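You operate a simulated robot arm through the tools that you are given. There is no shell and no other tool. Be economical: measure what you need, move in short steps, check, and stop when the job is done.

You are at the controls of a simulated two-armed robot. One attempt, no reset.

JOB
On the top of the table, fold the bath towel in half.

Only the result counts: the job must be done as asked and must still hold three seconds after the hand-in. Knocking over, shifting, dropping, spilling or breaking anything else fails it. Flat cloth is picked up by pressing the open fingertips on it (5 to 10 N) and closing them slowly along it; thin cloth reads only 2 to 8 mm in the jaws.

ROBOT AND FRAMES
Two 7-joint arms with two-finger parallel grippers on one trunk, on a base that drives. Base frame: it is fixed to the floor where the robot stands at the start and does not move with it; the origin is under the middle of the robot, x ahead of it, y to its left, z up. Readings come in m, degrees, newtons and seconds.
The left shoulder is at the start at [0.07, 0.163, 1.095], the right one opposite. Places, roughly: table [0.6, -0.3, 0.8]. Payload 3.43 kg a hand.
The tool frame of a hand sits at the grasp point between the pads (the TCP): z along the fingers, y along the line on which they close. The tips reach 0.034 m beyond it. Largest opening 0.128 m; finger width 0.024, thickness 0.012; the body of the gripper, 0.048 by 0.13 m, starts 0.096 m behind the TCP.
Orientation is that of the tool frame in the base frame, as a unit quaternion [w, x, y, z]. With the fingers straight down and closing along the base's y, the tool's x points along the base's -x, its y along +y and its z along -z.

CONTROLS
- The arms move only by the tool step_arm. It takes "left_targets", "right_targets" or both (then of equal length, played together; a hand with none holds still); each is a list of rows, each a list of 7 numbers: the shift along the tool's x, y, z in m, then the turn, a rotation vector about the tool's x, y, z in degrees, then the gripper command, from -1 (fully open) to 1 (shut), values between in proportion. In form: [[dx, dy, dz, wx, wy, wz, grip], ...]. A call has 1 to 12 rows; each row is the pose to reach, as a shift and turn from the pose commanded when the call began, along the tool's axes at that moment. Each row takes 0.2 s and may step no farther than 0.05 m and 8.6 degrees from the row before; otherwise, or with a gripper value out of range, the whole call is refused. A pose out of reach is approached as far as the arm can. The call stops where the force on the tool passes 40 N (or 10 N more than at its start, if that is more) or the arm is blocked; 0.2 s more then pass. Each finger travels about 0.153 m/s and halts on what it meets, pressing with about 31 N; the grip force reading is that of the motor and also rises with nothing between the fingers. The clock runs only during rows and for 0.2 s after the last one: add rows that repeat a pose to give the fingers time. The reply holds the time, the measured pose of the TCP, the force on the tool along the base axes, the opening and the grip force, in the units named above and with some noise.
- Cameras (640 x 400 px; columns grow to the right, rows downward): "scene" is now at [0.1309, -0.0024, 1.3206]; the picture's right is [0.08, -1.00, 0.00], its down [-0.72, -0.06, -0.69] and it looks along [0.69, 0.06, -0.72] (base axes); focal length 252 px, centre (320, 200). "left" rides on the left gripper at [0.076, 0.011, -0.16] in its tool frame; the picture's right is [-0.15, 0.99, 0.00], its down [-0.88, -0.13, -0.46] and it looks along [-0.45, -0.07, 0.89] (tool axes); focal length 234 px, centre (320, 200). "right" rides on the right gripper at [0.076, -0.011, -0.16] in its tool frame; the picture's right is [0.15, 0.99, 0.00], its down [-0.88, 0.13, -0.46] and it looks along [-0.45, 0.07, 0.89] (tool axes); focal length 234 px, centre (320, 200). There is no depth. A picture from a camera that has moved, and an enlarged one, comes with that camera's place and axes in the base frame and with its lens. The place of the scene camera against the robot may be out by one fixed shift of up to 0.025 m in any direction.
- get_image(camera): a new picture of that camera. The clock stands still meanwhile.
- move_column(by): slides the trunk up (or, below 0, down) by that many m; the arms and the scene camera ride with it, the base frame stays. It gives what a move gives, with no picture.
- drive_base(legs): drives the robot by 1 to 6 legs, each [ahead, left, turn to the left] in m, m and degrees, along the robot's own axes; the way and the turn of a leg run together, so that a leg with both is an arc; at most 1.5 m and 180 degrees a leg. The arms and the cameras ride along, it lands a little off, and it stops where it bumps. It gives what a move gives.
- aim_head(pan, tilt): turns the head with the scene camera to pan (to the left, within 86 degrees either way) and tilt (down, from -29 to 69), counted from straight ahead of the robot. It gives what a move gives.
- inspect(camera, box): a new picture of the part [left, top, right, bottom] of that camera's present view, enlarged. The clock stands still meanwhile.
- sign_off(): hands the job in; it is judged then, once.

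Go step by step. Nothing tells you exact positions but the pictures and the camera data: compare them with the known pose of the tool, close in by small moves and look again before you grip or let go. The budget is 120 turns and 100 pictures, counting those below and the enlarged ones. Unless the task says otherwise, let go and move clear before handing in, and close with one line.

The tools are called after "Call:" by a JSON object that holds its "op" and its "data". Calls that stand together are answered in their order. step_arm: Moves the arms, as the interface text tells. Its arguments: {"type":"object","properties":{"left_targets":{"type":"array"},"right_targets":{"type":"array"}},"required":[]} The other tools are called the same way: move_column (by) slides the trunk up or down; drive_base (legs) drives the base; aim_head (pan, tilt) turns the head that bears the scene camera; get_image (camera) takes a picture; inspect (camera, box) takes an enlarged picture of a part of a camera's view; sign_off () hands the job in.

At the start:

```text
time: 0.0
left_tool_pos: [0.6695, 0.2682, 1.0087]
left_tcp_rot: [0.0, 0.0, 1.0, 0.0]
left_contact_force: [-0.3, 0.5, 1.0]
left_width: 0.1279
left_grasp_force: 0.1
right_tool_pos: [0.5116, -0.249, 1.008]
right_tcp_rot: [0.0, 0.0, 1.0, 0.0]
right_contact_force: [0.2, 0.2, -0.2]
right_width: 0.1282
right_grasp_force: 0.1
trunk travel left (down, up): [-0.575, 0.365]
robot x, y, heading: [0.0006, 0.0034, -0.2]
head pan, tilt: [4.6, 46.3]
```

scene: 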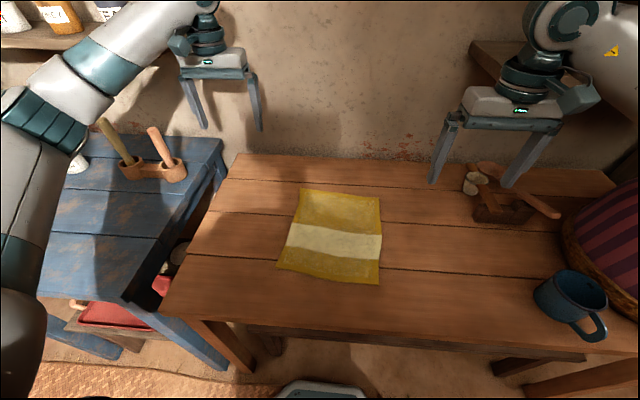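
right: 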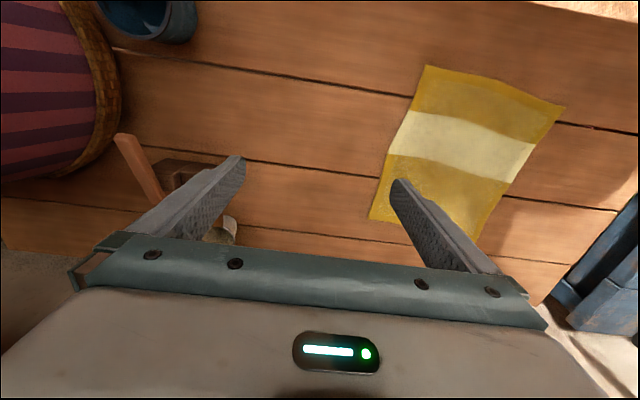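
left: 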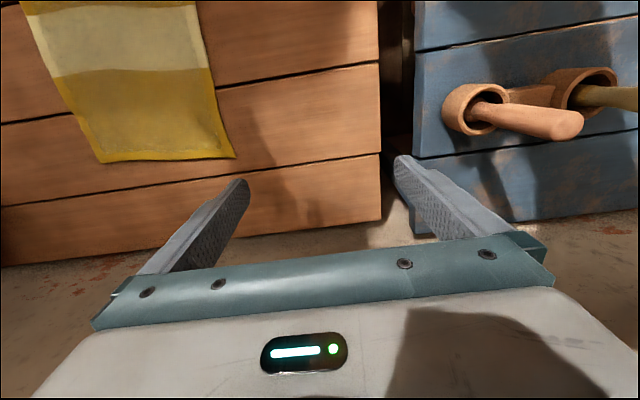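

The towel lies flat, with its stripe running left to right. Comparing the two wrist views puts its top at about z≈0.77, x 0.39–0.69 and y −0.12–0.13. I'll back up slightly for better reach, then bring the hands over the near corners.

Call:
{"op": "drive_base", "data": {"legs": [[-0.1, 0, 0]]}}

```text
time: 1.1
left_tool_pos: [0.5696, 0.2704, 1.0081]
left_tcp_rot: [0.0, -0.002, 1.0, 0.0]
left_contact_force: [0.4, 0.3, 0.5]
left_width: 0.1281
left_grasp_force: 0.0
right_tool_pos: [0.4121, -0.2474, 1.0083]
right_tcp_rot: [-0.001, 0.0, 1.0, 0.0]
right_contact_force: [-0.9, -0.2, -0.5]
right_width: 0.1279
right_grasp_force: 0.1
trunk travel left (down, up): [-0.575, 0.365]
robot x, y, heading: [-0.0999, 0.0016, -0.1]
head pan, tilt: [4.6, 46.3]
```

Next I move both hands above the near corners at z≈0.90, with the jaws partly closed.

Call:
{"op": "step_arm", "data": {"left_targets": [[0.023, -0.027, 0.017, 0, 0, 0, -0.5], [0.047, -0.053, 0.033, 0, 0, 0, 0], [0.07, -0.08, 0.05, 0, 0, 0, 0.375], [0.093, -0.107, 0.067, 0, 0, 0, 0.375], [0.117, -0.133, 0.083, 0, 0, 0, 0.375], [0.14, -0.16, 0.1, 0, 0, 0, 0.375]], "right_targets": [[0, 0.026, 0.017, 0, 0, 0, -0.5], [0, 0.052, 0.033, 0, 0, 0, 0], [0, 0.078, 0.05, 0, 0, 0, 0.375], [0, 0.104, 0.067, 0, 0, 0, 0.375], [0, 0.13, 0.083, 0, 0, 0, 0.375], [0, 0.157, 0.1, 0, 0, 0, 0.375]]}}

Call:
{"op": "get_image", "data": {"camera": "left"}}

Call:
{"op": "get_image", "data": {"camera": "right"}}

Call:
{"op": "get_image", "data": {"camera": "scene"}}

```text
time: 2.5
left_tool_pos: [0.4284, 0.1094, 0.9083]
left_tcp_rot: [-0.001, -0.001, 1.0, 0.0]
left_contact_force: [0.1, 0.1, -0.3]
left_width: 0.0401
left_grasp_force: 0.0
right_tool_pos: [0.4138, -0.0895, 0.9083]
right_tcp_rot: [0.0, -0.001, 1.0, 0.001]
right_contact_force: [0.2, 0.4, 0.3]
right_width: 0.0399
right_grasp_force: 0.0
trunk travel left (down, up): [-0.575, 0.365]
robot x, y, heading: [-0.1018, -0.0042, 0.4]
head pan, tilt: [4.6, 46.3]
```

```text
96 pictures are left
camera left: at [0.3523, 0.1194, 1.0679], right [0.14, 0.99, 0.0], down [0.88, -0.13, 0.45], along [0.45, -0.07, -0.89], focal length 234 px, centre (320, 200)
```

left: 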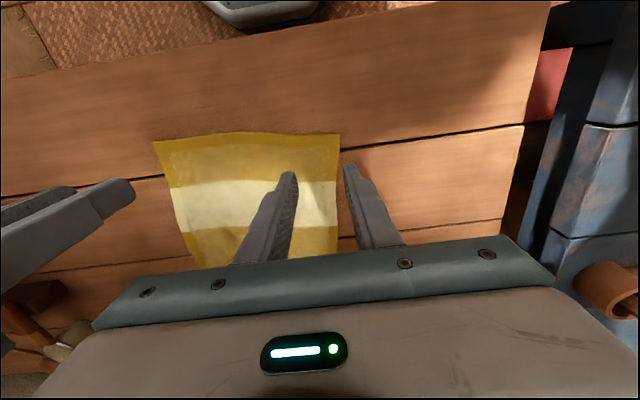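

```text
95 pictures are left
camera right: at [0.3375, -0.1012, 1.0674], right [-0.15, 0.99, 0.0], down [0.88, 0.13, 0.46], along [0.45, 0.07, -0.89], focal length 234 px, centre (320, 200)
```

right: 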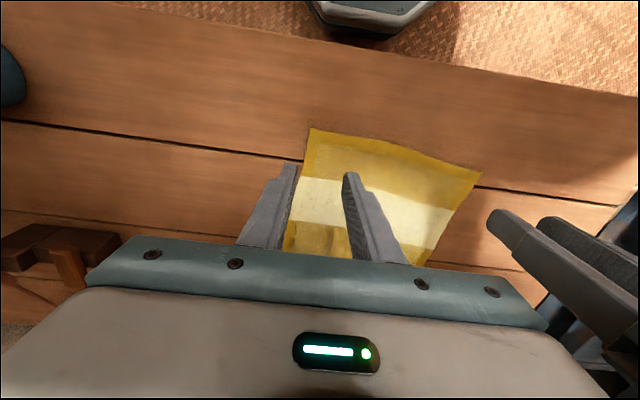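

```text
94 pictures are left
camera scene: at [0.0321, -0.002, 1.3206], right [0.08, -1.0, 0.0], down [-0.72, -0.06, -0.69], along [0.69, 0.06, -0.72], focal length 252 px, centre (320, 200)
```

scene: 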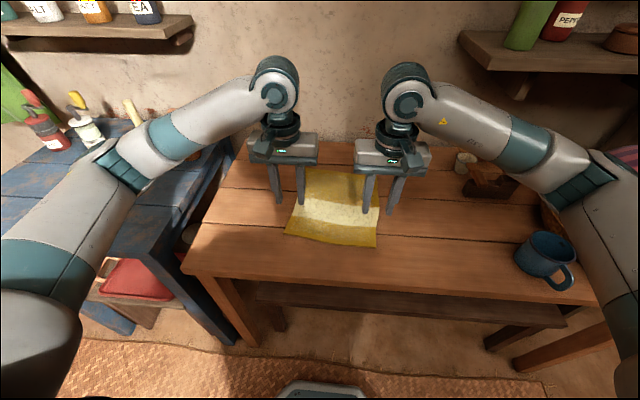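

The towel corners triangulate to near-left (0.415, 0.135) and near-right (0.391, −0.102), at z≈0.766. I'll come down just above the cloth, with each grip about 13 mm inside the edge.

Call:
{"op": "step_arm", "data": {"left_targets": [[0.003, -0.001, 0.03, 0, 0, 0, 0.375], [0.003, -0.001, 0.06, 0, 0, 0, 0.375], [0.003, -0.001, 0.085, 0, 0, 0, 0.375], [0.003, -0.001, 0.096, 0, 0, 0, 0.375], [0.003, -0.001, 0.096, 0, 0, 0, 0.375]], "right_targets": [[0.007, 0.0115, 0.03, 0, 0, 0, 0.375], [0.007, 0.0115, 0.06, 0, 0, 0, 0.375], [0.007, 0.0115, 0.085, 0, 0, 0, 0.375], [0.007, 0.0115, 0.096, 0, 0, 0, 0.375], [0.007, 0.0115, 0.096, 0, 0, 0, 0.375]]}}

Call:
{"op": "get_image", "data": {"camera": "left"}}

Call:
{"op": "get_image", "data": {"camera": "right"}}

```text
time: 3.8
left_tool_pos: [0.4281, 0.107, 0.8102]
left_tcp_rot: [0.0, -0.001, 1.0, 0.0]
left_contact_force: [0.6, -0.7, 0.1]
left_width: 0.0398
left_grasp_force: 0.1
right_tool_pos: [0.4074, -0.0788, 0.8112]
right_tcp_rot: [-0.001, 0.0, 1.0, 0.0]
right_contact_force: [0.2, -0.8, -0.2]
right_width: 0.0399
right_grasp_force: 0.1
trunk travel left (down, up): [-0.575, 0.365]
robot x, y, heading: [-0.1005, 0.0016, 0.1]
head pan, tilt: [4.6, 46.3]
```

```text
93 pictures are left
camera left: at [0.3501, 0.118, 0.9704], right [0.14, 0.99, 0.0], down [0.88, -0.13, 0.46], along [0.45, -0.07, -0.89], focal length 234 px, centre (320, 200)
```

left: 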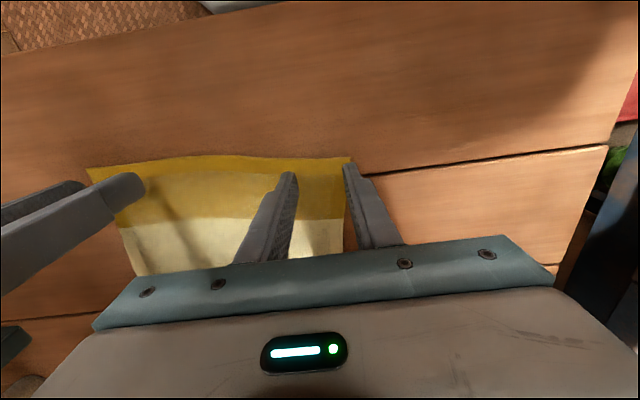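

```text
92 pictures are left
camera right: at [0.3318, -0.0906, 0.971], right [-0.15, 0.99, 0.0], down [0.88, 0.13, 0.46], along [0.45, 0.07, -0.89], focal length 234 px, centre (320, 200)
```

right: 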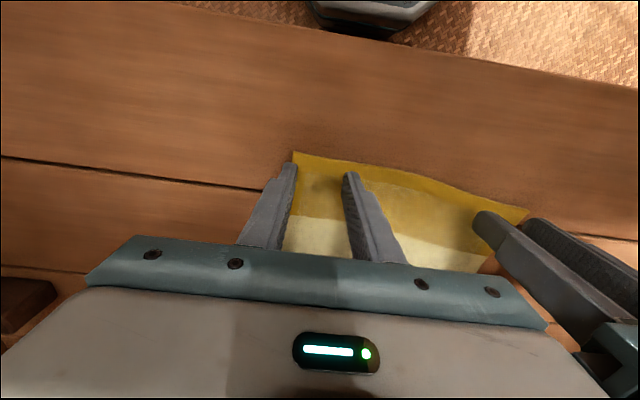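

The outer fingers overhang the sides of the towel. I'll shift both hands inward by about 1 cm, narrow the jaws a little, and lower gently.

Call:
{"op": "step_arm", "data": {"left_targets": [[0, -0.009, 0, 0, 0, 0, 0.5], [0, -0.009, 0.004, 0, 0, 0, 0.5], [0, -0.009, 0.008, 0, 0, 0, 0.5], [0, -0.009, 0.01, 0, 0, 0, 0.5]], "right_targets": [[0, 0.012, 0, 0, 0, 0, 0.5], [0, 0.012, 0.004, 0, 0, 0, 0.5], [0, 0.012, 0.008, 0, 0, 0, 0.5], [0, 0.012, 0.01, 0, 0, 0, 0.5]]}}

```text
time: 4.8
left_tool_pos: [0.4275, 0.0988, 0.8017]
left_tcp_rot: [0.0, -0.001, 1.0, 0.0]
left_contact_force: [-0.1, 0.4, 1.1]
left_width: 0.0321
left_grasp_force: 0.0
right_tool_pos: [0.4063, -0.0679, 0.8026]
right_tcp_rot: [0.0, -0.001, 1.0, 0.0]
right_contact_force: [-0.1, -1.2, 0.0]
right_width: 0.032
right_grasp_force: 0.0
trunk travel left (down, up): [-0.575, 0.365]
robot x, y, heading: [-0.095, -0.0017, 0.1]
head pan, tilt: [4.6, 46.3]
```

Call:
{"op": "step_arm", "data": {"left_targets": [[0, 0, 0.002, 0, 0, 0, 0.5], [0, 0, 0.003, 0, 0, 0, 0.5]], "right_targets": [[0, 0, 0.002, 0, 0, 0, 0.5], [0, 0, 0.003, 0, 0, 0, 0.5]]}}

```text
time: 5.3
left_tool_pos: [0.428, 0.0983, 0.797]
left_tcp_rot: [0.0, -0.001, 1.0, 0.0]
left_contact_force: [0.1, 0.0, 0.8]
left_width: 0.0318
left_grasp_force: 0.0
right_tool_pos: [0.4058, -0.0666, 0.7991]
right_tcp_rot: [0.0, -0.001, 1.0, 0.0]
right_contact_force: [0.2, -0.1, 0.6]
right_width: 0.0319
right_grasp_force: 0.1
trunk travel left (down, up): [-0.575, 0.365]
robot x, y, heading: [-0.1002, -0.0007, 0.1]
head pan, tilt: [4.6, 46.3]
```

Both hands are still free of contact, so I continue down in small steps.

Call:
{"op": "step_arm", "data": {"left_targets": [[0, 0, 0.002, 0, 0, 0, 0.5], [0, 0, 0.003, 0, 0, 0, 0.5]], "right_targets": [[0, 0, 0.002, 0, 0, 0, 0.5], [0, 0, 0.003, 0, 0, 0, 0.5]]}}

```text
time: 6.0
left_tool_pos: [0.4273, 0.0994, 0.7966]
left_tcp_rot: [0.0, 0.0, 1.0, 0.0]
left_contact_force: [3.0, 0.6, 10.2]
left_width: 0.0319
left_grasp_force: 0.1
right_tool_pos: [0.4054, -0.0662, 0.7978]
right_tcp_rot: [0.0, -0.001, 1.0, 0.001]
right_contact_force: [2.9, -0.7, 8.7]
right_width: 0.0319
right_grasp_force: 0.0
trunk travel left (down, up): [-0.575, 0.365]
robot x, y, heading: [-0.1008, 0.0022, -0.1]
head pan, tilt: [4.6, 46.3]
```

Both hands now press at about 9–10 N. I close the fingers slowly.

Call:
{"op": "step_arm", "data": {"left_targets": [[0, 0, 0, 0, 0, 0, 0.55], [0, 0, 0, 0, 0, 0, 0.6], [0, 0, 0, 0, 0, 0, 0.65], [0, 0, 0, 0, 0, 0, 0.7], [0, 0, 0, 0, 0, 0, 0.75], [0, 0, 0, 0, 0, 0, 0.8], [0, 0, 0, 0, 0, 0, 0.85], [0, 0, 0, 0, 0, 0, 0.9], [0, 0, 0, 0, 0, 0, 0.95], [0, 0, 0, 0, 0, 0, 1], [0, 0, 0, 0, 0, 0, 1], [0, 0, 0, 0, 0, 0, 1]], "right_targets": [[0, 0, 0, 0, 0, 0, 0.55], [0, 0, 0, 0, 0, 0, 0.6], [0, 0, 0, 0, 0, 0, 0.65], [0, 0, 0, 0, 0, 0, 0.7], [0, 0, 0, 0, 0, 0, 0.75], [0, 0, 0, 0, 0, 0, 0.8], [0, 0, 0, 0, 0, 0, 0.85], [0, 0, 0, 0, 0, 0, 0.9], [0, 0, 0, 0, 0, 0, 0.95], [0, 0, 0, 0, 0, 0, 1], [0, 0, 0, 0, 0, 0, 1], [0, 0, 0, 0, 0, 0, 1]]}}

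Call:
{"op": "get_image", "data": {"camera": "left"}}

Call:
{"op": "get_image", "data": {"camera": "right"}}

```text
time: 8.6
left_tool_pos: [0.4258, 0.0979, 0.7972]
left_tcp_rot: [0.001, -0.001, 1.0, 0.001]
left_contact_force: [-0.8, -3.7, 14.1]
left_width: 0.0043
left_grasp_force: 31.0
right_tool_pos: [0.4034, -0.067, 0.7967]
right_tcp_rot: [0.001, -0.001, 1.0, 0.0]
right_contact_force: [0.0, 2.1, 10.8]
right_width: 0.0003
right_grasp_force: 30.7
trunk travel left (down, up): [-0.575, 0.365]
robot x, y, heading: [-0.1009, -0.0008, 0.3]
head pan, tilt: [4.6, 46.3]
```

```text
91 pictures are left
camera left: at [0.3489, 0.1093, 0.9577], right [0.14, 0.99, 0.0], down [0.88, -0.13, 0.46], along [0.45, -0.07, -0.89], focal length 234 px, centre (320, 200)
```

left: 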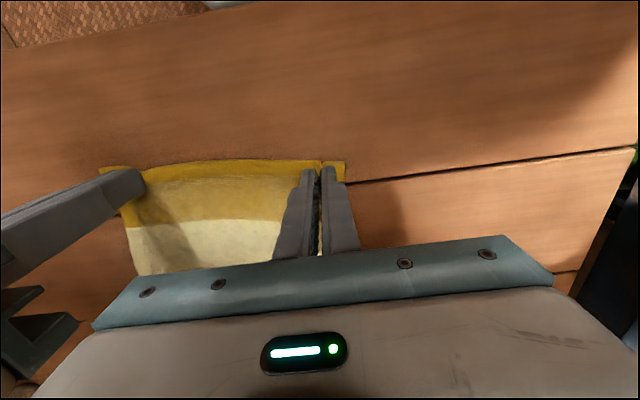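

```text
90 pictures are left
camera right: at [0.328, -0.0785, 0.9558], right [-0.15, 0.99, 0.0], down [0.88, 0.13, 0.46], along [0.45, 0.07, -0.89], focal length 234 px, centre (320, 200)
```

right: 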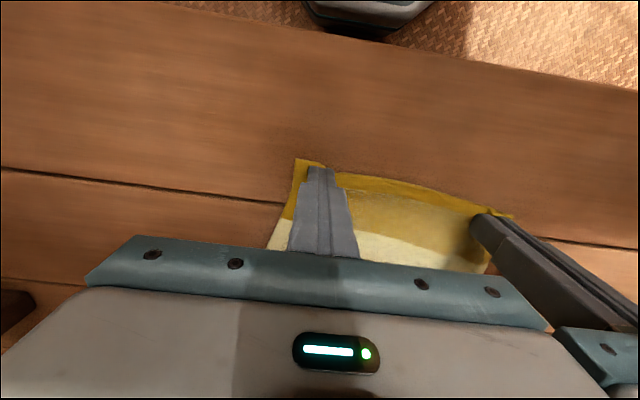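

The left hand holds cloth (4.3 mm). The right hand closed on nothing and slid the cloth inward, so I'll lift it, reopen, re-centre and press again.

Call:
{"op": "step_arm", "data": {"right_targets": [[0, 0, -0.008, 0, 0, 0, 1], [0, 0.013, -0.008, 0, 0, 0, 0.5], [-0.002, 0.013, -0.008, 0, 0, 0, 0.5], [-0.002, 0.013, -0.003, 0, 0, 0, 0.5], [-0.002, 0.013, 0.0, 0, 0, 0, 0.5], [-0.002, 0.013, 0.001, 0, 0, 0, 0.5]]}}

Call:
{"op": "get_image", "data": {"camera": "right"}}

```text
time: 9.9
left_tool_pos: [0.4264, 0.0977, 0.7962]
left_tcp_rot: [0.001, -0.001, 1.0, 0.0]
left_contact_force: [0.7, -1.2, 16.1]
left_width: 0.0043
left_grasp_force: 30.8
right_tool_pos: [0.4055, -0.0532, 0.7974]
right_tcp_rot: [0.002, 0.0, 1.0, 0.001]
right_contact_force: [-2.5, -1.9, 12.6]
right_width: 0.0321
right_grasp_force: 0.5
trunk travel left (down, up): [-0.575, 0.365]
robot x, y, heading: [-0.0994, 0.001, 0.4]
head pan, tilt: [4.6, 46.3]
```

```text
89 pictures are left
camera right: at [0.3299, -0.0654, 0.9559], right [-0.15, 0.99, 0.0], down [0.88, 0.13, 0.46], along [0.45, 0.07, -0.89], focal length 234 px, centre (320, 200)
```

right: 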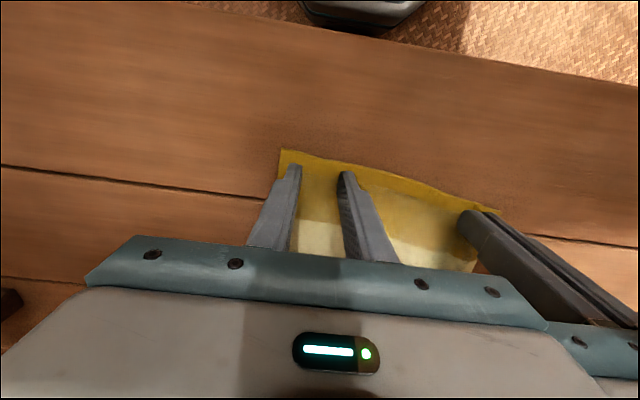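

Call:
{"op": "step_arm", "data": {"right_targets": [[0, 0, 0, 0, 0, 0, 0.55], [0, 0, 0, 0, 0, 0, 0.6], [0, 0, 0, 0, 0, 0, 0.65], [0, 0, 0, 0, 0, 0, 0.7], [0, 0, 0, 0, 0, 0, 0.75], [0, 0, 0, 0, 0, 0, 0.8], [0, 0, 0, 0, 0, 0, 0.85], [0, 0, 0, 0, 0, 0, 0.9], [0, 0, 0, 0, 0, 0, 0.95], [0, 0, 0, 0, 0, 0, 1], [0, 0, 0, 0, 0, 0, 1], [0, 0, 0, 0, 0, 0, 1]]}}

Call:
{"op": "get_image", "data": {"camera": "right"}}

```text
time: 12.6
left_tool_pos: [0.4268, 0.0983, 0.7976]
left_tcp_rot: [0.001, -0.001, 1.0, -0.001]
left_contact_force: [0.3, -13.9, 13.6]
left_width: 0.0048
left_grasp_force: 30.9
right_tool_pos: [0.4065, -0.0529, 0.7964]
right_tcp_rot: [0.002, -0.001, 1.0, 0.001]
right_contact_force: [1.9, 16.1, 18.5]
right_width: 0.0044
right_grasp_force: 30.9
trunk travel left (down, up): [-0.575, 0.365]
robot x, y, heading: [-0.0996, -0.0011, 0.4]
head pan, tilt: [4.6, 46.3]
```

```text
88 pictures are left
camera right: at [0.3297, -0.0647, 0.9555], right [-0.15, 0.99, 0.0], down [0.88, 0.13, 0.46], along [0.45, 0.07, -0.89], focal length 234 px, centre (320, 200)
```

right: 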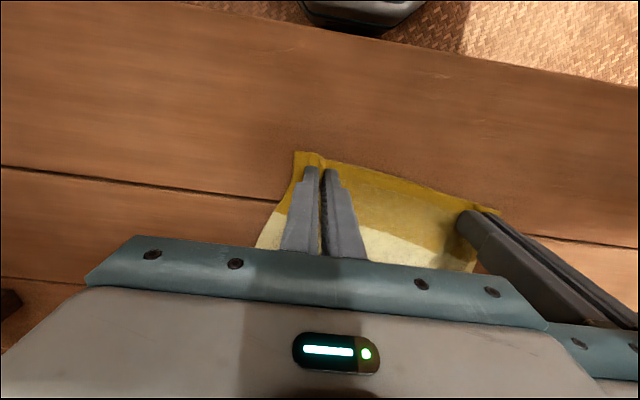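

Both hands now hold cloth, about 4.5 mm each. I'll lift the near edge along the start of a fold arc and look.

Call:
{"op": "step_arm", "data": {"left_targets": [[-0.001, -0.002, -0.01, 0, 0, 0, 1], [-0.003, -0.003, -0.025, 0, 0, 0, 1], [-0.012, -0.004, -0.045, 0, 0, 0, 1], [-0.025, -0.005, -0.068, 0, 0, 0, 1], [-0.04, -0.006, -0.085, 0, 0, 0, 1], [-0.04, -0.006, -0.085, 0, 0, 0, 1]], "right_targets": [[-0.001, 0.002, -0.01, 0, 0, 0, 1], [-0.003, 0.001, -0.025, 0, 0, 0, 1], [-0.012, 0, -0.045, 0, 0, 0, 1], [-0.025, -0.001, -0.068, 0, 0, 0, 1], [-0.04, -0.002, -0.085, 0, 0, 0, 1], [-0.04, -0.002, -0.085, 0, 0, 0, 1]]}}

Call:
{"op": "get_image", "data": {"camera": "scene"}}

Call:
{"op": "get_image", "data": {"camera": "left"}}

```text
time: 13.9
left_tool_pos: [0.467, 0.094, 0.88]
left_tcp_rot: [0.0, -0.001, 1.0, 0.0]
left_contact_force: [-1.7, -9.6, -0.2]
left_width: 0.0045
left_grasp_force: 31.0
right_tool_pos: [0.4463, -0.056, 0.8828]
right_tcp_rot: [0.0, 0.0, 1.0, 0.0]
right_contact_force: [0.6, 9.6, -1.0]
right_width: 0.004
right_grasp_force: 30.9
trunk travel left (down, up): [-0.575, 0.365]
robot x, y, heading: [-0.0993, -0.0019, 0.3]
head pan, tilt: [4.6, 46.3]
```

```text
87 pictures are left
camera scene: at [0.0314, -0.0021, 1.3206], right [0.08, -1.0, 0.0], down [-0.72, -0.06, -0.69], along [0.69, 0.06, -0.72], focal length 252 px, centre (320, 200)
```

scene: 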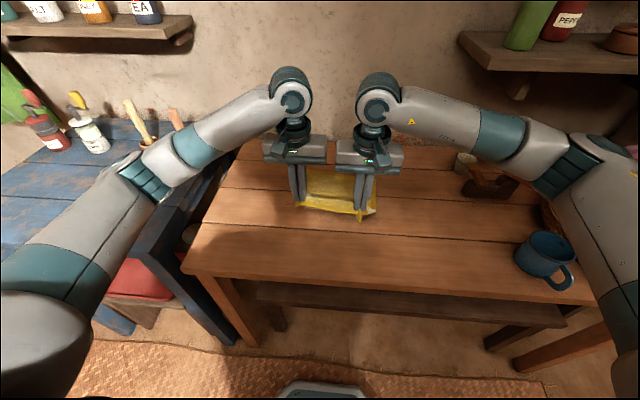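

```text
86 pictures are left
camera left: at [0.3898, 0.1049, 1.0406], right [0.15, 0.99, 0.0], down [0.88, -0.13, 0.46], along [0.45, -0.07, -0.89], focal length 234 px, centre (320, 200)
```

left: 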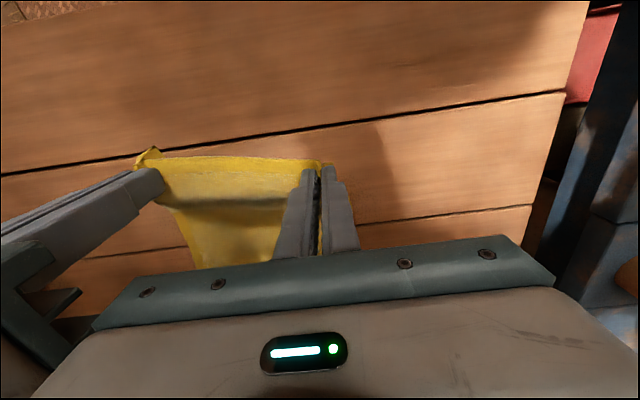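

The edge is held and lifted cleanly. I'll drive ahead 0.12 m, which carries the edge across and gains reach on the far side.

Call:
{"op": "drive_base", "data": {"legs": [[0.12, 0, 0]]}}

Call:
{"op": "get_image", "data": {"camera": "scene"}}

Call:
{"op": "get_image", "data": {"camera": "right"}}

```text
time: 15.2
left_tool_pos: [0.5875, 0.095, 0.881]
left_tcp_rot: [-0.001, -0.002, 1.0, 0.0]
left_contact_force: [0.0, -8.8, 0.1]
left_width: 0.0043
left_grasp_force: 30.7
right_tool_pos: [0.567, -0.0539, 0.8816]
right_tcp_rot: [0.0, -0.002, 1.0, 0.0]
right_contact_force: [0.7, 8.8, 0.0]
right_width: 0.0037
right_grasp_force: 31.4
trunk travel left (down, up): [-0.575, 0.365]
robot x, y, heading: [0.019, 0.003, 0.2]
head pan, tilt: [4.6, 46.3]
```

```text
85 pictures are left
camera scene: at [0.1518, -0.0017, 1.3206], right [0.08, -1.0, 0.0], down [-0.72, -0.06, -0.69], along [0.69, 0.06, -0.72], focal length 252 px, centre (320, 200)
```

scene: 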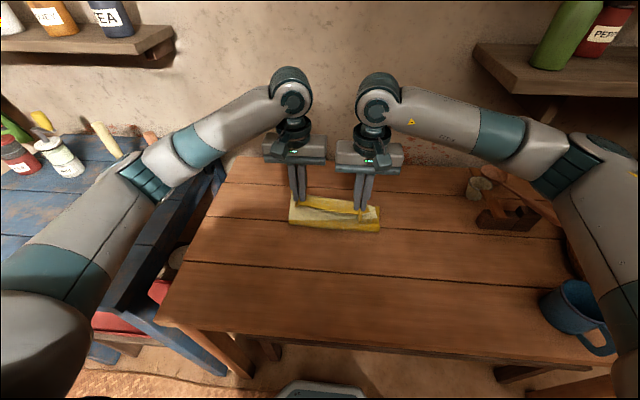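

```text
84 pictures are left
camera right: at [0.4907, -0.0659, 1.0401], right [-0.15, 0.99, 0.0], down [0.88, 0.13, 0.45], along [0.45, 0.07, -0.89], focal length 234 px, centre (320, 200)
```

right: 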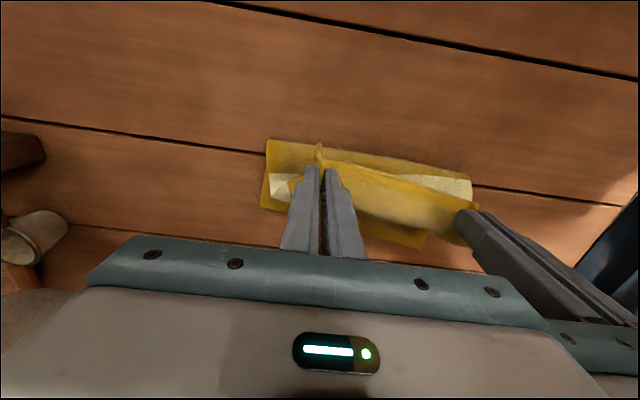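

The cloth follows, and the far edge still lies near x≈0.655–0.68. To set the crease properly I'll first go up and back above the fold line. Then I'll arc forward and down, tilting the fingers back toward the robot so the edge lays over cleanly.

Call:
{"op": "step_arm", "data": {"left_targets": [[0.015, -0.001, -0.02, 0, 0, 0, 1], [0.032, -0.001, -0.037, 0, 0, 0, 1], [0.032, -0.001, -0.037, 0, 0, 0, 1], [-0.002, -0.005, -0.031, 0, 5, 0, 1], [-0.022, -0.008, -0.023, 0, 9, 0, 1], [-0.039, -0.011, -0.015, 0, 13, 0, 1], [-0.054, -0.014, -0.002, 0, 16, 0, 1], [-0.068, -0.017, 0.01, 0, 20, 0, 1], [-0.078, -0.019, 0.026, 0, 22, 0, 1], [-0.086, -0.02, 0.04, 0, 25, 0, 1], [-0.092, -0.021, 0.055, 0, 28, 0, 1], [-0.095, -0.021, 0.065, 0, 30, 0, 1]], "right_targets": [[0.015, 0.001, -0.02, 0, 0, 0, 1], [0.032, 0.001, -0.037, 0, 0, 0, 1], [0.032, 0.001, -0.037, 0, 0, 0, 1], [-0.002, -0.003, -0.031, 0, 5, 0, 1], [-0.022, -0.006, -0.023, 0, 9, 0, 1], [-0.039, -0.009, -0.015, 0, 13, 0, 1], [-0.054, -0.012, -0.002, 0, 16, 0, 1], [-0.068, -0.015, 0.01, 0, 20, 0, 1], [-0.078, -0.017, 0.026, 0, 22, 0, 1], [-0.086, -0.018, 0.04, 0, 25, 0, 1], [-0.092, -0.019, 0.055, 0, 28, 0, 1], [-0.095, -0.019, 0.065, 0, 30, 0, 1]]}}

Call:
{"op": "get_image", "data": {"camera": "scene"}}

Call:
{"op": "get_image", "data": {"camera": "right"}}

Call:
{"op": "get_image", "data": {"camera": "left"}}

```text
time: 17.8
left_tool_pos: [0.6822, 0.0747, 0.8159]
left_tcp_rot: [-0.259, 0.0, 0.966, 0.001]
left_contact_force: [-0.2, -5.1, 0.3]
left_width: 0.0041
left_grasp_force: 31.1
right_tool_pos: [0.66, -0.0731, 0.816]
right_tcp_rot: [-0.259, -0.001, 0.966, 0.001]
right_contact_force: [0.4, 4.8, 0.5]
right_width: 0.004
right_grasp_force: 30.7
trunk travel left (down, up): [-0.575, 0.365]
robot x, y, heading: [0.0194, -0.0, 0.4]
head pan, tilt: [4.6, 46.3]
```

```text
83 pictures are left
camera scene: at [0.1515, -0.0019, 1.3206], right [0.08, -1.0, 0.0], down [-0.72, -0.06, -0.69], along [0.69, 0.06, -0.72], focal length 252 px, centre (320, 200)
```

scene: 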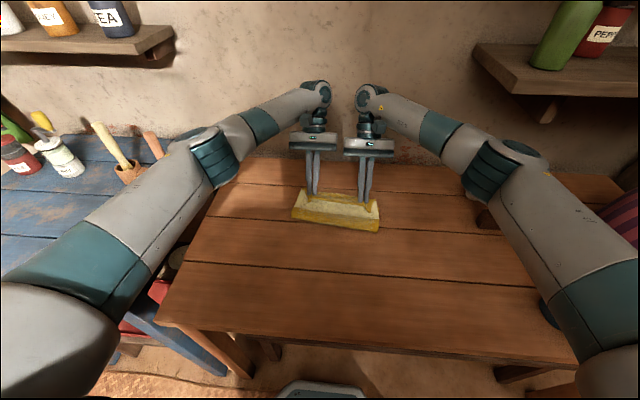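

```text
82 pictures are left
camera right: at [0.6756, -0.0845, 0.9919], right [-0.13, 0.99, 0.07], down [0.99, 0.13, -0.05], along [-0.06, 0.07, -1.0], focal length 234 px, centre (320, 200)
```

right: 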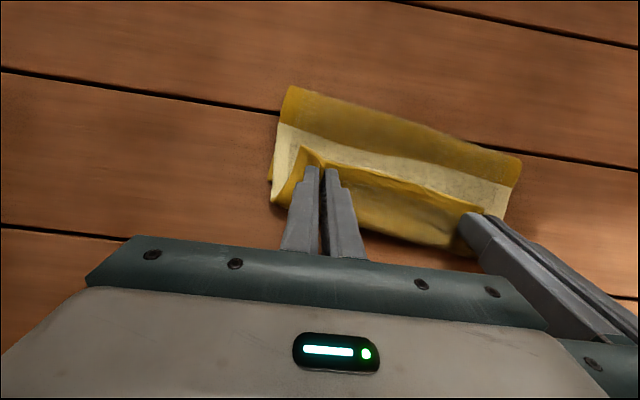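

```text
81 pictures are left
camera left: at [0.6945, 0.0846, 0.9917], right [0.12, 0.99, -0.07], down [0.99, -0.13, -0.05], along [-0.06, -0.07, -1.0], focal length 234 px, centre (320, 200)
```

left: 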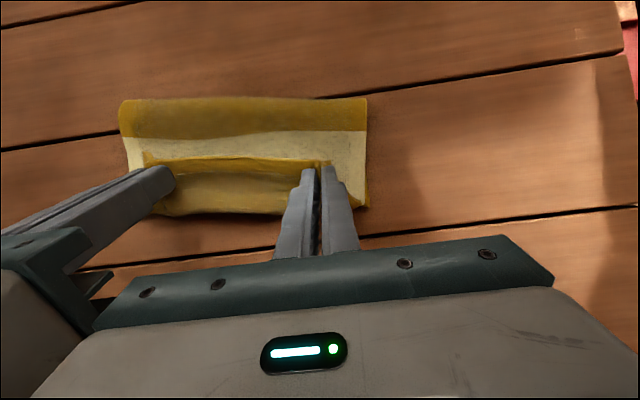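

The fold line landed at x≈0.56–0.59, when a centred crease would be near 0.54, so the lower layer is too short. I'll roll the edge back toward me at low height to lay the lower layer out again, then redo the forward pass lower.

Call:
{"op": "step_arm", "data": {"left_targets": [[0.02, 0, -0.0346, 0, 0, 0, 1], [0.0596, 0.003, -0.0233, 0, 0, 0, 1], [0.0943, 0.006, -0.0033, 0, 0, 0, 1], [0.1264, 0.009, 0.021, 0, 0, 0, 1], [0.156, 0.012, 0.0497, 0, 0, 0, 1], [0.1745, 0.014, 0.0777, 0, 0, 0, 1], [0.1745, 0.014, 0.0777, 0, 0, 0, 1]], "right_targets": [[0.02, 0, -0.0346, 0, 0, 0, 1], [0.0596, 0.003, -0.0233, 0, 0, 0, 1], [0.0943, 0.006, -0.0033, 0, 0, 0, 1], [0.1264, 0.009, 0.021, 0, 0, 0, 1], [0.156, 0.012, 0.0497, 0, 0, 0, 1], [0.1745, 0.014, 0.0777, 0, 0, 0, 1], [0.1745, 0.014, 0.0777, 0, 0, 0, 1]]}}

Call:
{"op": "get_image", "data": {"camera": "scene"}}

Call:
{"op": "get_image", "data": {"camera": "right"}}

Call:
{"op": "get_image", "data": {"camera": "left"}}

```text
time: 19.4
left_tool_pos: [0.4902, 0.0868, 0.8346]
left_tcp_rot: [-0.258, -0.003, 0.966, -0.001]
left_contact_force: [-0.7, -6.2, -0.6]
left_width: 0.0043
left_grasp_force: 31.0
right_tool_pos: [0.4718, -0.0622, 0.8346]
right_tcp_rot: [-0.259, -0.001, 0.966, 0.0]
right_contact_force: [0.4, 6.5, 0.3]
right_width: 0.0041
right_grasp_force: 31.4
trunk travel left (down, up): [-0.575, 0.365]
robot x, y, heading: [0.0257, -0.0031, 0.1]
head pan, tilt: [4.6, 46.3]
```

```text
80 pictures are left
camera scene: at [0.1514, -0.0018, 1.3206], right [0.08, -1.0, 0.0], down [-0.72, -0.06, -0.69], along [0.69, 0.06, -0.72], focal length 252 px, centre (320, 200)
```

scene: 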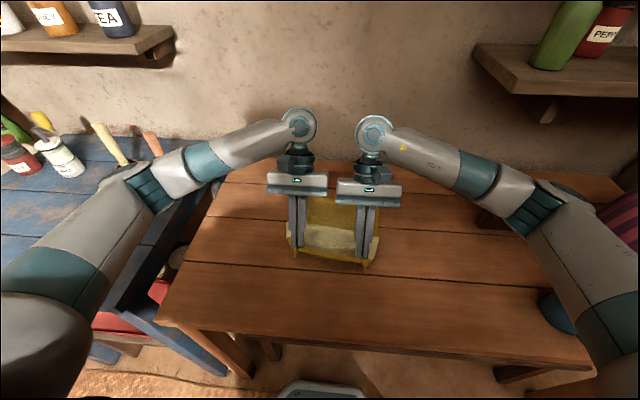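

```text
79 pictures are left
camera right: at [0.486, -0.0721, 1.0103], right [-0.13, 0.99, 0.07], down [0.99, 0.13, -0.05], along [-0.06, 0.07, -1.0], focal length 234 px, centre (320, 200)
```

right: 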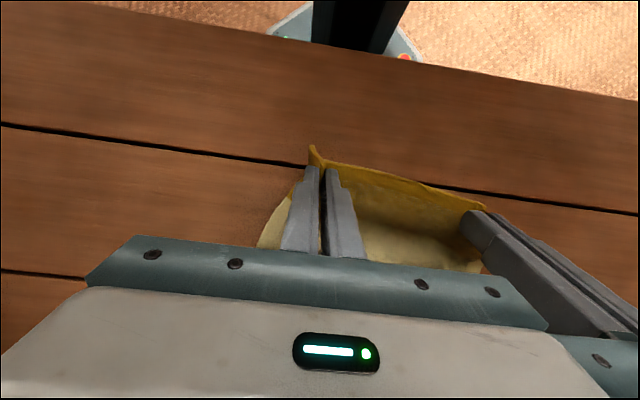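

```text
78 pictures are left
camera left: at [0.503, 0.098, 1.0113], right [0.12, 0.99, -0.07], down [0.99, -0.13, -0.05], along [-0.06, -0.07, -1.0], focal length 234 px, centre (320, 200)
```

left: 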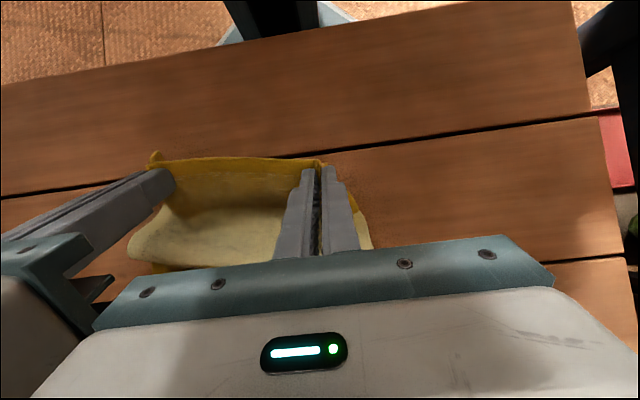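

The lower layer is stretching out again. I'll lay the edge almost flat near its original place, then raise it to an apex further back (x≈0.505) so the cloth rises from the true middle.

Call:
{"op": "step_arm", "data": {"left_targets": [[0.0123, 0, 0.0187, 0, 0, 0, 1], [0.0236, 0, 0.0391, 0, 0, 0, 1], [0.0236, 0, 0.0391, 0, 0, 0, 1], [0.0236, 0, 0.0391, 0, 0, 0, 1]], "right_targets": [[0.0123, 0, 0.0187, 0, 0, 0, 1], [0.0236, 0, 0.0391, 0, 0, 0, 1], [0.0236, 0, 0.0391, 0, 0, 0, 1], [0.0236, 0, 0.0391, 0, 0, 0, 1]]}}

Call:
{"op": "get_image", "data": {"camera": "scene"}}

```text
time: 20.4
left_tool_pos: [0.4502, 0.0858, 0.8131]
left_tcp_rot: [-0.259, -0.002, 0.966, 0.0]
left_contact_force: [-0.7, -5.7, -0.3]
left_width: 0.0042
left_grasp_force: 31.3
right_tool_pos: [0.4318, -0.0619, 0.8144]
right_tcp_rot: [-0.259, -0.002, 0.966, 0.0]
right_contact_force: [-0.1, 5.6, 0.2]
right_width: 0.0039
right_grasp_force: 31.3
trunk travel left (down, up): [-0.575, 0.365]
robot x, y, heading: [0.0213, 0.0, 0.3]
head pan, tilt: [4.6, 46.3]
```

```text
77 pictures are left
camera scene: at [0.1509, -0.0018, 1.3206], right [0.08, -1.0, 0.0], down [-0.72, -0.06, -0.69], along [0.69, 0.06, -0.72], focal length 252 px, centre (320, 200)
```

scene: 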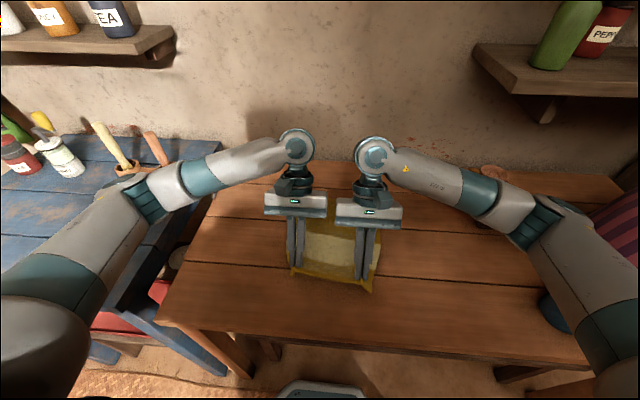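

The edge is back near its start. Now I raise it to the corrected apex and check where the cloth lifts off the table.

Call:
{"op": "step_arm", "data": {"left_targets": [[0.0068, 0, -0.0238, 0, 0, 0, 1], [0.0088, -0.001, -0.0573, 0, 0, 0, 1], [-0.0028, -0.002, -0.0871, 0, 0, 0, 1], [-0.0243, -0.003, -0.1099, 0, 0, 0, 1], [-0.0243, -0.003, -0.1099, 0, 0, 0, 1]], "right_targets": [[0.0068, 0, -0.0238, 0, 0, 0, 1], [0.0088, -0.001, -0.0573, 0, 0, 0, 1], [-0.0028, -0.002, -0.0871, 0, 0, 0, 1], [-0.0243, -0.003, -0.1099, 0, 0, 0, 1], [-0.0243, -0.003, -0.1099, 0, 0, 0, 1]]}}

Call:
{"op": "get_image", "data": {"camera": "scene"}}

Call:
{"op": "get_image", "data": {"camera": "left"}}

Call:
{"op": "get_image", "data": {"camera": "right"}}

```text
time: 21.6
left_tool_pos: [0.5274, 0.0863, 0.8986]
left_tcp_rot: [-0.259, 0.0, 0.966, 0.001]
left_contact_force: [-0.7, -7.0, -0.8]
left_width: 0.0041
left_grasp_force: 31.5
right_tool_pos: [0.5064, -0.0621, 0.8966]
right_tcp_rot: [-0.259, -0.001, 0.966, 0.001]
right_contact_force: [0.3, 7.2, 0.2]
right_width: 0.0038
right_grasp_force: 30.8
trunk travel left (down, up): [-0.575, 0.365]
robot x, y, heading: [0.0195, -0.0006, 0.2]
head pan, tilt: [4.6, 46.3]
```

```text
76 pictures are left
camera scene: at [0.1507, -0.0015, 1.3207], right [0.08, -1.0, 0.0], down [-0.72, -0.06, -0.69], along [0.69, 0.06, -0.72], focal length 252 px, centre (320, 200)
```

scene: 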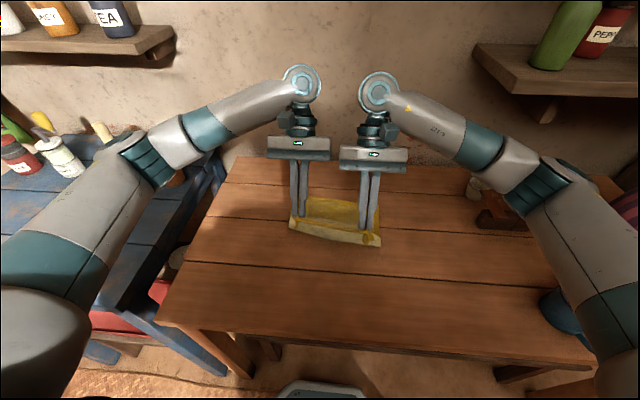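

```text
75 pictures are left
camera left: at [0.5405, 0.0966, 1.0756], right [0.12, 0.99, -0.07], down [0.99, -0.13, -0.05], along [-0.06, -0.07, -1.0], focal length 234 px, centre (320, 200)
```

left: 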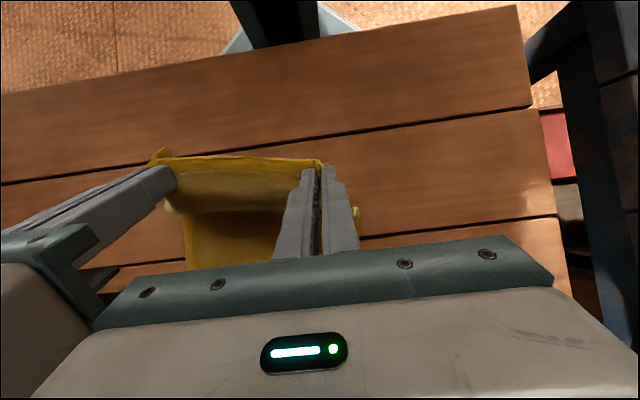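

```text
74 pictures are left
camera right: at [0.5203, -0.0737, 1.072], right [-0.13, 0.99, 0.07], down [0.99, 0.13, -0.05], along [-0.06, 0.07, -1.0], focal length 234 px, centre (320, 200)
```

right: 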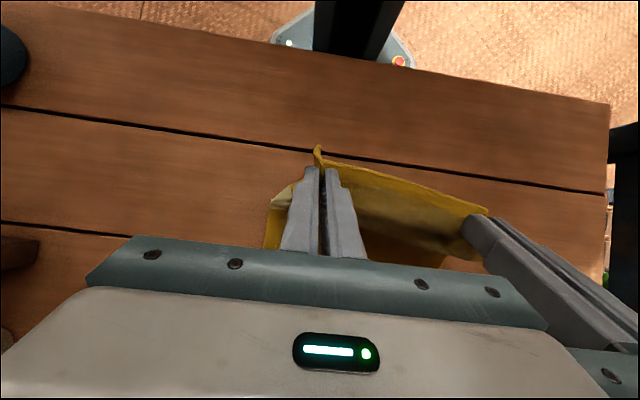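

The cloth now rises from about x≈0.53, which is right. I carry on with the forward arc.

Call:
{"op": "step_arm", "data": {"left_targets": [[-0.014, -0.001, -0.006, 0, 0, 0, 1], [-0.0275, -0.002, -0.0124, 0, 0, 0, 1], [-0.042, -0.003, -0.0173, 0, 0, 0, 1], [-0.0565, -0.004, -0.0222, 0, 0, 0, 1], [-0.0727, -0.005, -0.024, 0, 0, 0, 1], [-0.0889, -0.006, -0.0259, 0, 0, 0, 1], [-0.104, -0.007, -0.0245, 0, 0, 0, 1], [-0.1196, -0.008, -0.0229, 0, 0, 0, 1], [-0.1469, -0.009, -0.0155, 0, 0, 0, 1], [-0.1682, -0.01, -0.0047, 0, 0, 0, 1], [-0.1682, -0.01, -0.0047, 0, 0, 0, 1]], "right_targets": [[-0.014, -0.001, -0.006, 0, 0, 0, 1], [-0.0275, -0.002, -0.0124, 0, 0, 0, 1], [-0.042, -0.003, -0.0173, 0, 0, 0, 1], [-0.0565, -0.004, -0.0222, 0, 0, 0, 1], [-0.0727, -0.005, -0.024, 0, 0, 0, 1], [-0.0889, -0.006, -0.0259, 0, 0, 0, 1], [-0.104, -0.007, -0.0245, 0, 0, 0, 1], [-0.1196, -0.008, -0.0229, 0, 0, 0, 1], [-0.1469, -0.009, -0.0155, 0, 0, 0, 1], [-0.1682, -0.01, -0.0047, 0, 0, 0, 1], [-0.1682, -0.01, -0.0047, 0, 0, 0, 1]]}}

Call:
{"op": "get_image", "data": {"camera": "left"}}

Call:
{"op": "get_image", "data": {"camera": "right"}}

Call:
{"op": "inspect", "data": {"camera": "scene", "box": [240, 150, 440, 275]}}

```text
time: 24.0
left_tool_pos: [0.6765, 0.0756, 0.8151]
left_tcp_rot: [-0.259, -0.001, 0.966, -0.001]
left_contact_force: [-1.1, -5.0, -0.2]
left_width: 0.0042
left_grasp_force: 31.0
right_tool_pos: [0.657, -0.0722, 0.8189]
right_tcp_rot: [-0.259, -0.002, 0.966, 0.0]
right_contact_force: [0.0, 4.9, -0.5]
right_width: 0.0037
right_grasp_force: 31.6
trunk travel left (down, up): [-0.575, 0.365]
robot x, y, heading: [0.0222, -0.0001, 0.1]
head pan, tilt: [4.6, 46.3]
```

```text
73 pictures are left
camera left: at [0.6892, 0.0864, 0.992], right [0.12, 0.99, -0.07], down [0.99, -0.13, -0.05], along [-0.05, -0.07, -1.0], focal length 234 px, centre (320, 200)
```

left: 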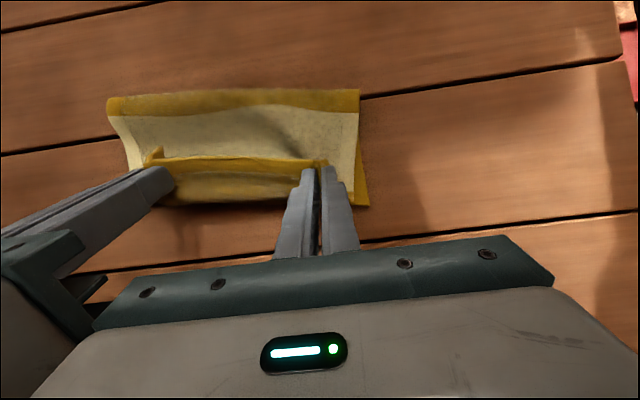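

```text
72 pictures are left
camera right: at [0.6711, -0.0827, 0.9947], right [-0.13, 0.99, 0.07], down [0.99, 0.13, -0.05], along [-0.05, 0.07, -1.0], focal length 234 px, centre (320, 200)
```

right: 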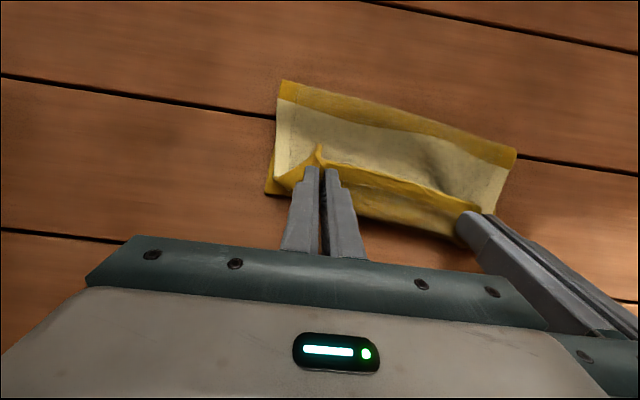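

```text
3.20 times, centred on (340, 212) of scene
camera zoom: at [0.1505, -0.0015, 1.3207], right [0.08, -1.0, 0.0], down [-0.72, -0.06, -0.69], along [0.69, 0.06, -0.72], focal length 805 px, centre (256, 160)
```

zoom: 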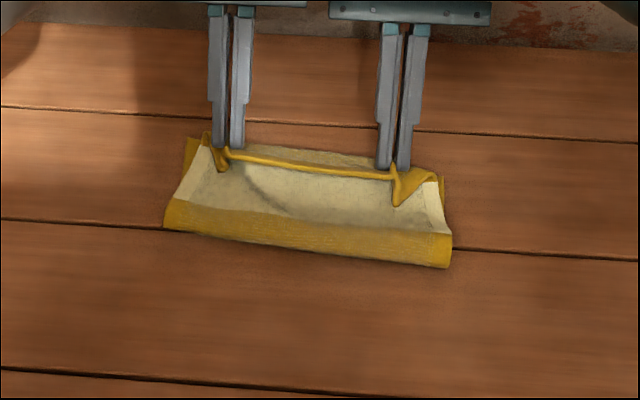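

Closer this time: the fold is only about 2 cm off centre. I'll repeat once more, rolling back flat and then coming forward on a lower path with an earlier apex.

Call:
{"op": "step_arm", "data": {"left_targets": [[0.02, 0, -0.0346, 0, 0, 0, 1], [0.0596, 0.003, -0.0233, 0, 0, 0, 1], [0.0943, 0.005, -0.0033, 0, 0, 0, 1], [0.1264, 0.007, 0.021, 0, 0, 0, 1], [0.156, 0.009, 0.0497, 0, 0, 0, 1], [0.1745, 0.011, 0.0777, 0, 0, 0, 1], [0.1859, 0.012, 0.0981, 0, 0, 0, 1], [0.195, 0.012, 0.1183, 0, 0, 0, 1], [0.195, 0.012, 0.1183, 0, 0, 0, 1]], "right_targets": [[0.02, 0, -0.0346, 0, 0, 0, 1], [0.0596, 0.003, -0.0233, 0, 0, 0, 1], [0.0943, 0.005, -0.0033, 0, 0, 0, 1], [0.1264, 0.007, 0.021, 0, 0, 0, 1], [0.156, 0.009, 0.0497, 0, 0, 0, 1], [0.1745, 0.011, 0.0777, 0, 0, 0, 1], [0.1859, 0.012, 0.0981, 0, 0, 0, 1], [0.195, 0.012, 0.1183, 0, 0, 0, 1], [0.195, 0.012, 0.1183, 0, 0, 0, 1]]}}

Call:
{"op": "inspect", "data": {"camera": "scene", "box": [240, 170, 440, 295]}}

```text
time: 26.0
left_tool_pos: [0.4479, 0.0853, 0.81]
left_tcp_rot: [-0.259, -0.003, 0.966, -0.001]
left_contact_force: [0.6, -1.7, 0.1]
left_width: 0.0041
left_grasp_force: 31.2
right_tool_pos: [0.43, -0.0576, 0.8148]
right_tcp_rot: [-0.259, -0.002, 0.966, -0.001]
right_contact_force: [-0.3, 1.7, 0.0]
right_width: 0.004
right_grasp_force: 31.4
trunk travel left (down, up): [-0.575, 0.365]
robot x, y, heading: [0.0186, 0.0051, 0.2]
head pan, tilt: [4.6, 46.3]
```

```text
3.20 times, centred on (340, 232) of scene
camera zoom: at [0.1513, -0.0018, 1.3206], right [0.08, -1.0, 0.0], down [-0.72, -0.06, -0.69], along [0.69, 0.06, -0.72], focal length 805 px, centre (256, 96)
```

zoom: 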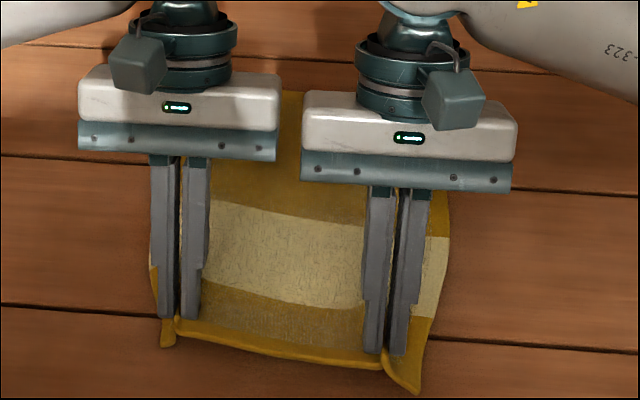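

Call:
{"op": "step_arm", "data": {"left_targets": [[0.0081, 0, -0.03, 0, 0, 0, 1], [0.0033, -0.001, -0.0616, 0, 0, 0, 1], [-0.0192, -0.003, -0.0827, 0, 0, 0, 1], [-0.035, -0.004, -0.0906, 0, 0, 0, 1], [-0.0505, -0.005, -0.0985, 0, 0, 0, 1], [-0.067, -0.006, -0.105, 0, 0, 0, 1], [-0.0833, -0.007, -0.1116, 0, 0, 0, 1], [-0.1128, -0.008, -0.1206, 0, 0, 0, 1], [-0.1443, -0.009, -0.126, 0, 0, 0, 1], [-0.1735, -0.01, -0.1256, 0, 0, 0, 1], [-0.1927, -0.01, -0.1182, 0, 0, 0, 1], [-0.1927, -0.01, -0.1182, 0, 0, 0, 1]], "right_targets": [[0.0081, 0, -0.03, 0, 0, 0, 1], [0.0033, -0.001, -0.0616, 0, 0, 0, 1], [-0.0192, -0.003, -0.0827, 0, 0, 0, 1], [-0.035, -0.004, -0.0906, 0, 0, 0, 1], [-0.0505, -0.005, -0.0985, 0, 0, 0, 1], [-0.067, -0.007, -0.105, 0, 0, 0, 1], [-0.0833, -0.008, -0.1116, 0, 0, 0, 1], [-0.1128, -0.01, -0.1206, 0, 0, 0, 1], [-0.1443, -0.011, -0.126, 0, 0, 0, 1], [-0.1735, -0.012, -0.1256, 0, 0, 0, 1], [-0.1927, -0.013, -0.1182, 0, 0, 0, 1], [-0.1927, -0.013, -0.1182, 0, 0, 0, 1]]}}

Call:
{"op": "get_image", "data": {"camera": "right"}}

Call:
{"op": "inspect", "data": {"camera": "scene", "box": [240, 150, 440, 275]}}

```text
time: 28.6
left_tool_pos: [0.6727, 0.0755, 0.8172]
left_tcp_rot: [-0.259, -0.001, 0.966, -0.001]
left_contact_force: [-1.1, -11.6, 0.4]
left_width: 0.0043
left_grasp_force: 31.1
right_tool_pos: [0.6523, -0.0731, 0.8181]
right_tcp_rot: [-0.259, -0.002, 0.966, 0.0]
right_contact_force: [1.3, 11.1, 0.1]
right_width: 0.0038
right_grasp_force: 31.3
trunk travel left (down, up): [-0.575, 0.365]
robot x, y, heading: [0.0188, -0.0036, 0.3]
head pan, tilt: [4.6, 46.3]
```

```text
69 pictures are left
camera right: at [0.6665, -0.0853, 0.9942], right [-0.13, 0.99, 0.07], down [0.99, 0.13, -0.05], along [-0.05, 0.07, -1.0], focal length 234 px, centre (320, 200)
```

right: 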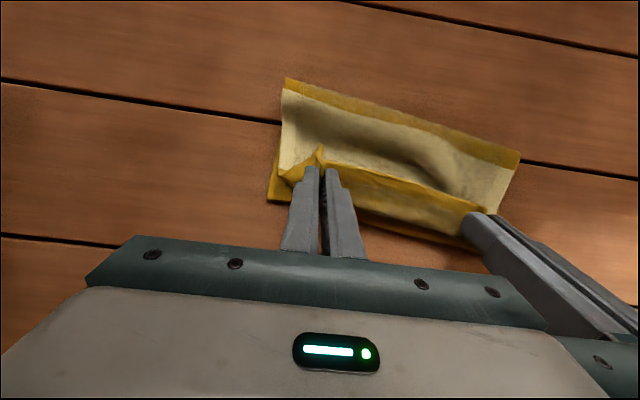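

```text
3.20 times, centred on (340, 212) of scene
camera zoom: at [0.1506, -0.0016, 1.3207], right [0.08, -1.0, 0.0], down [-0.72, -0.06, -0.69], along [0.69, 0.06, -0.72], focal length 805 px, centre (256, 160)
```

zoom: 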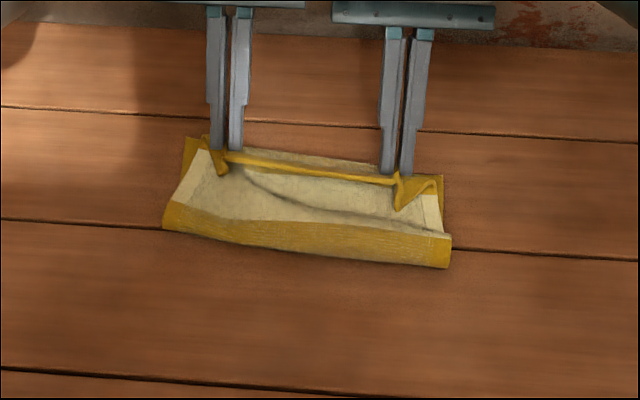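

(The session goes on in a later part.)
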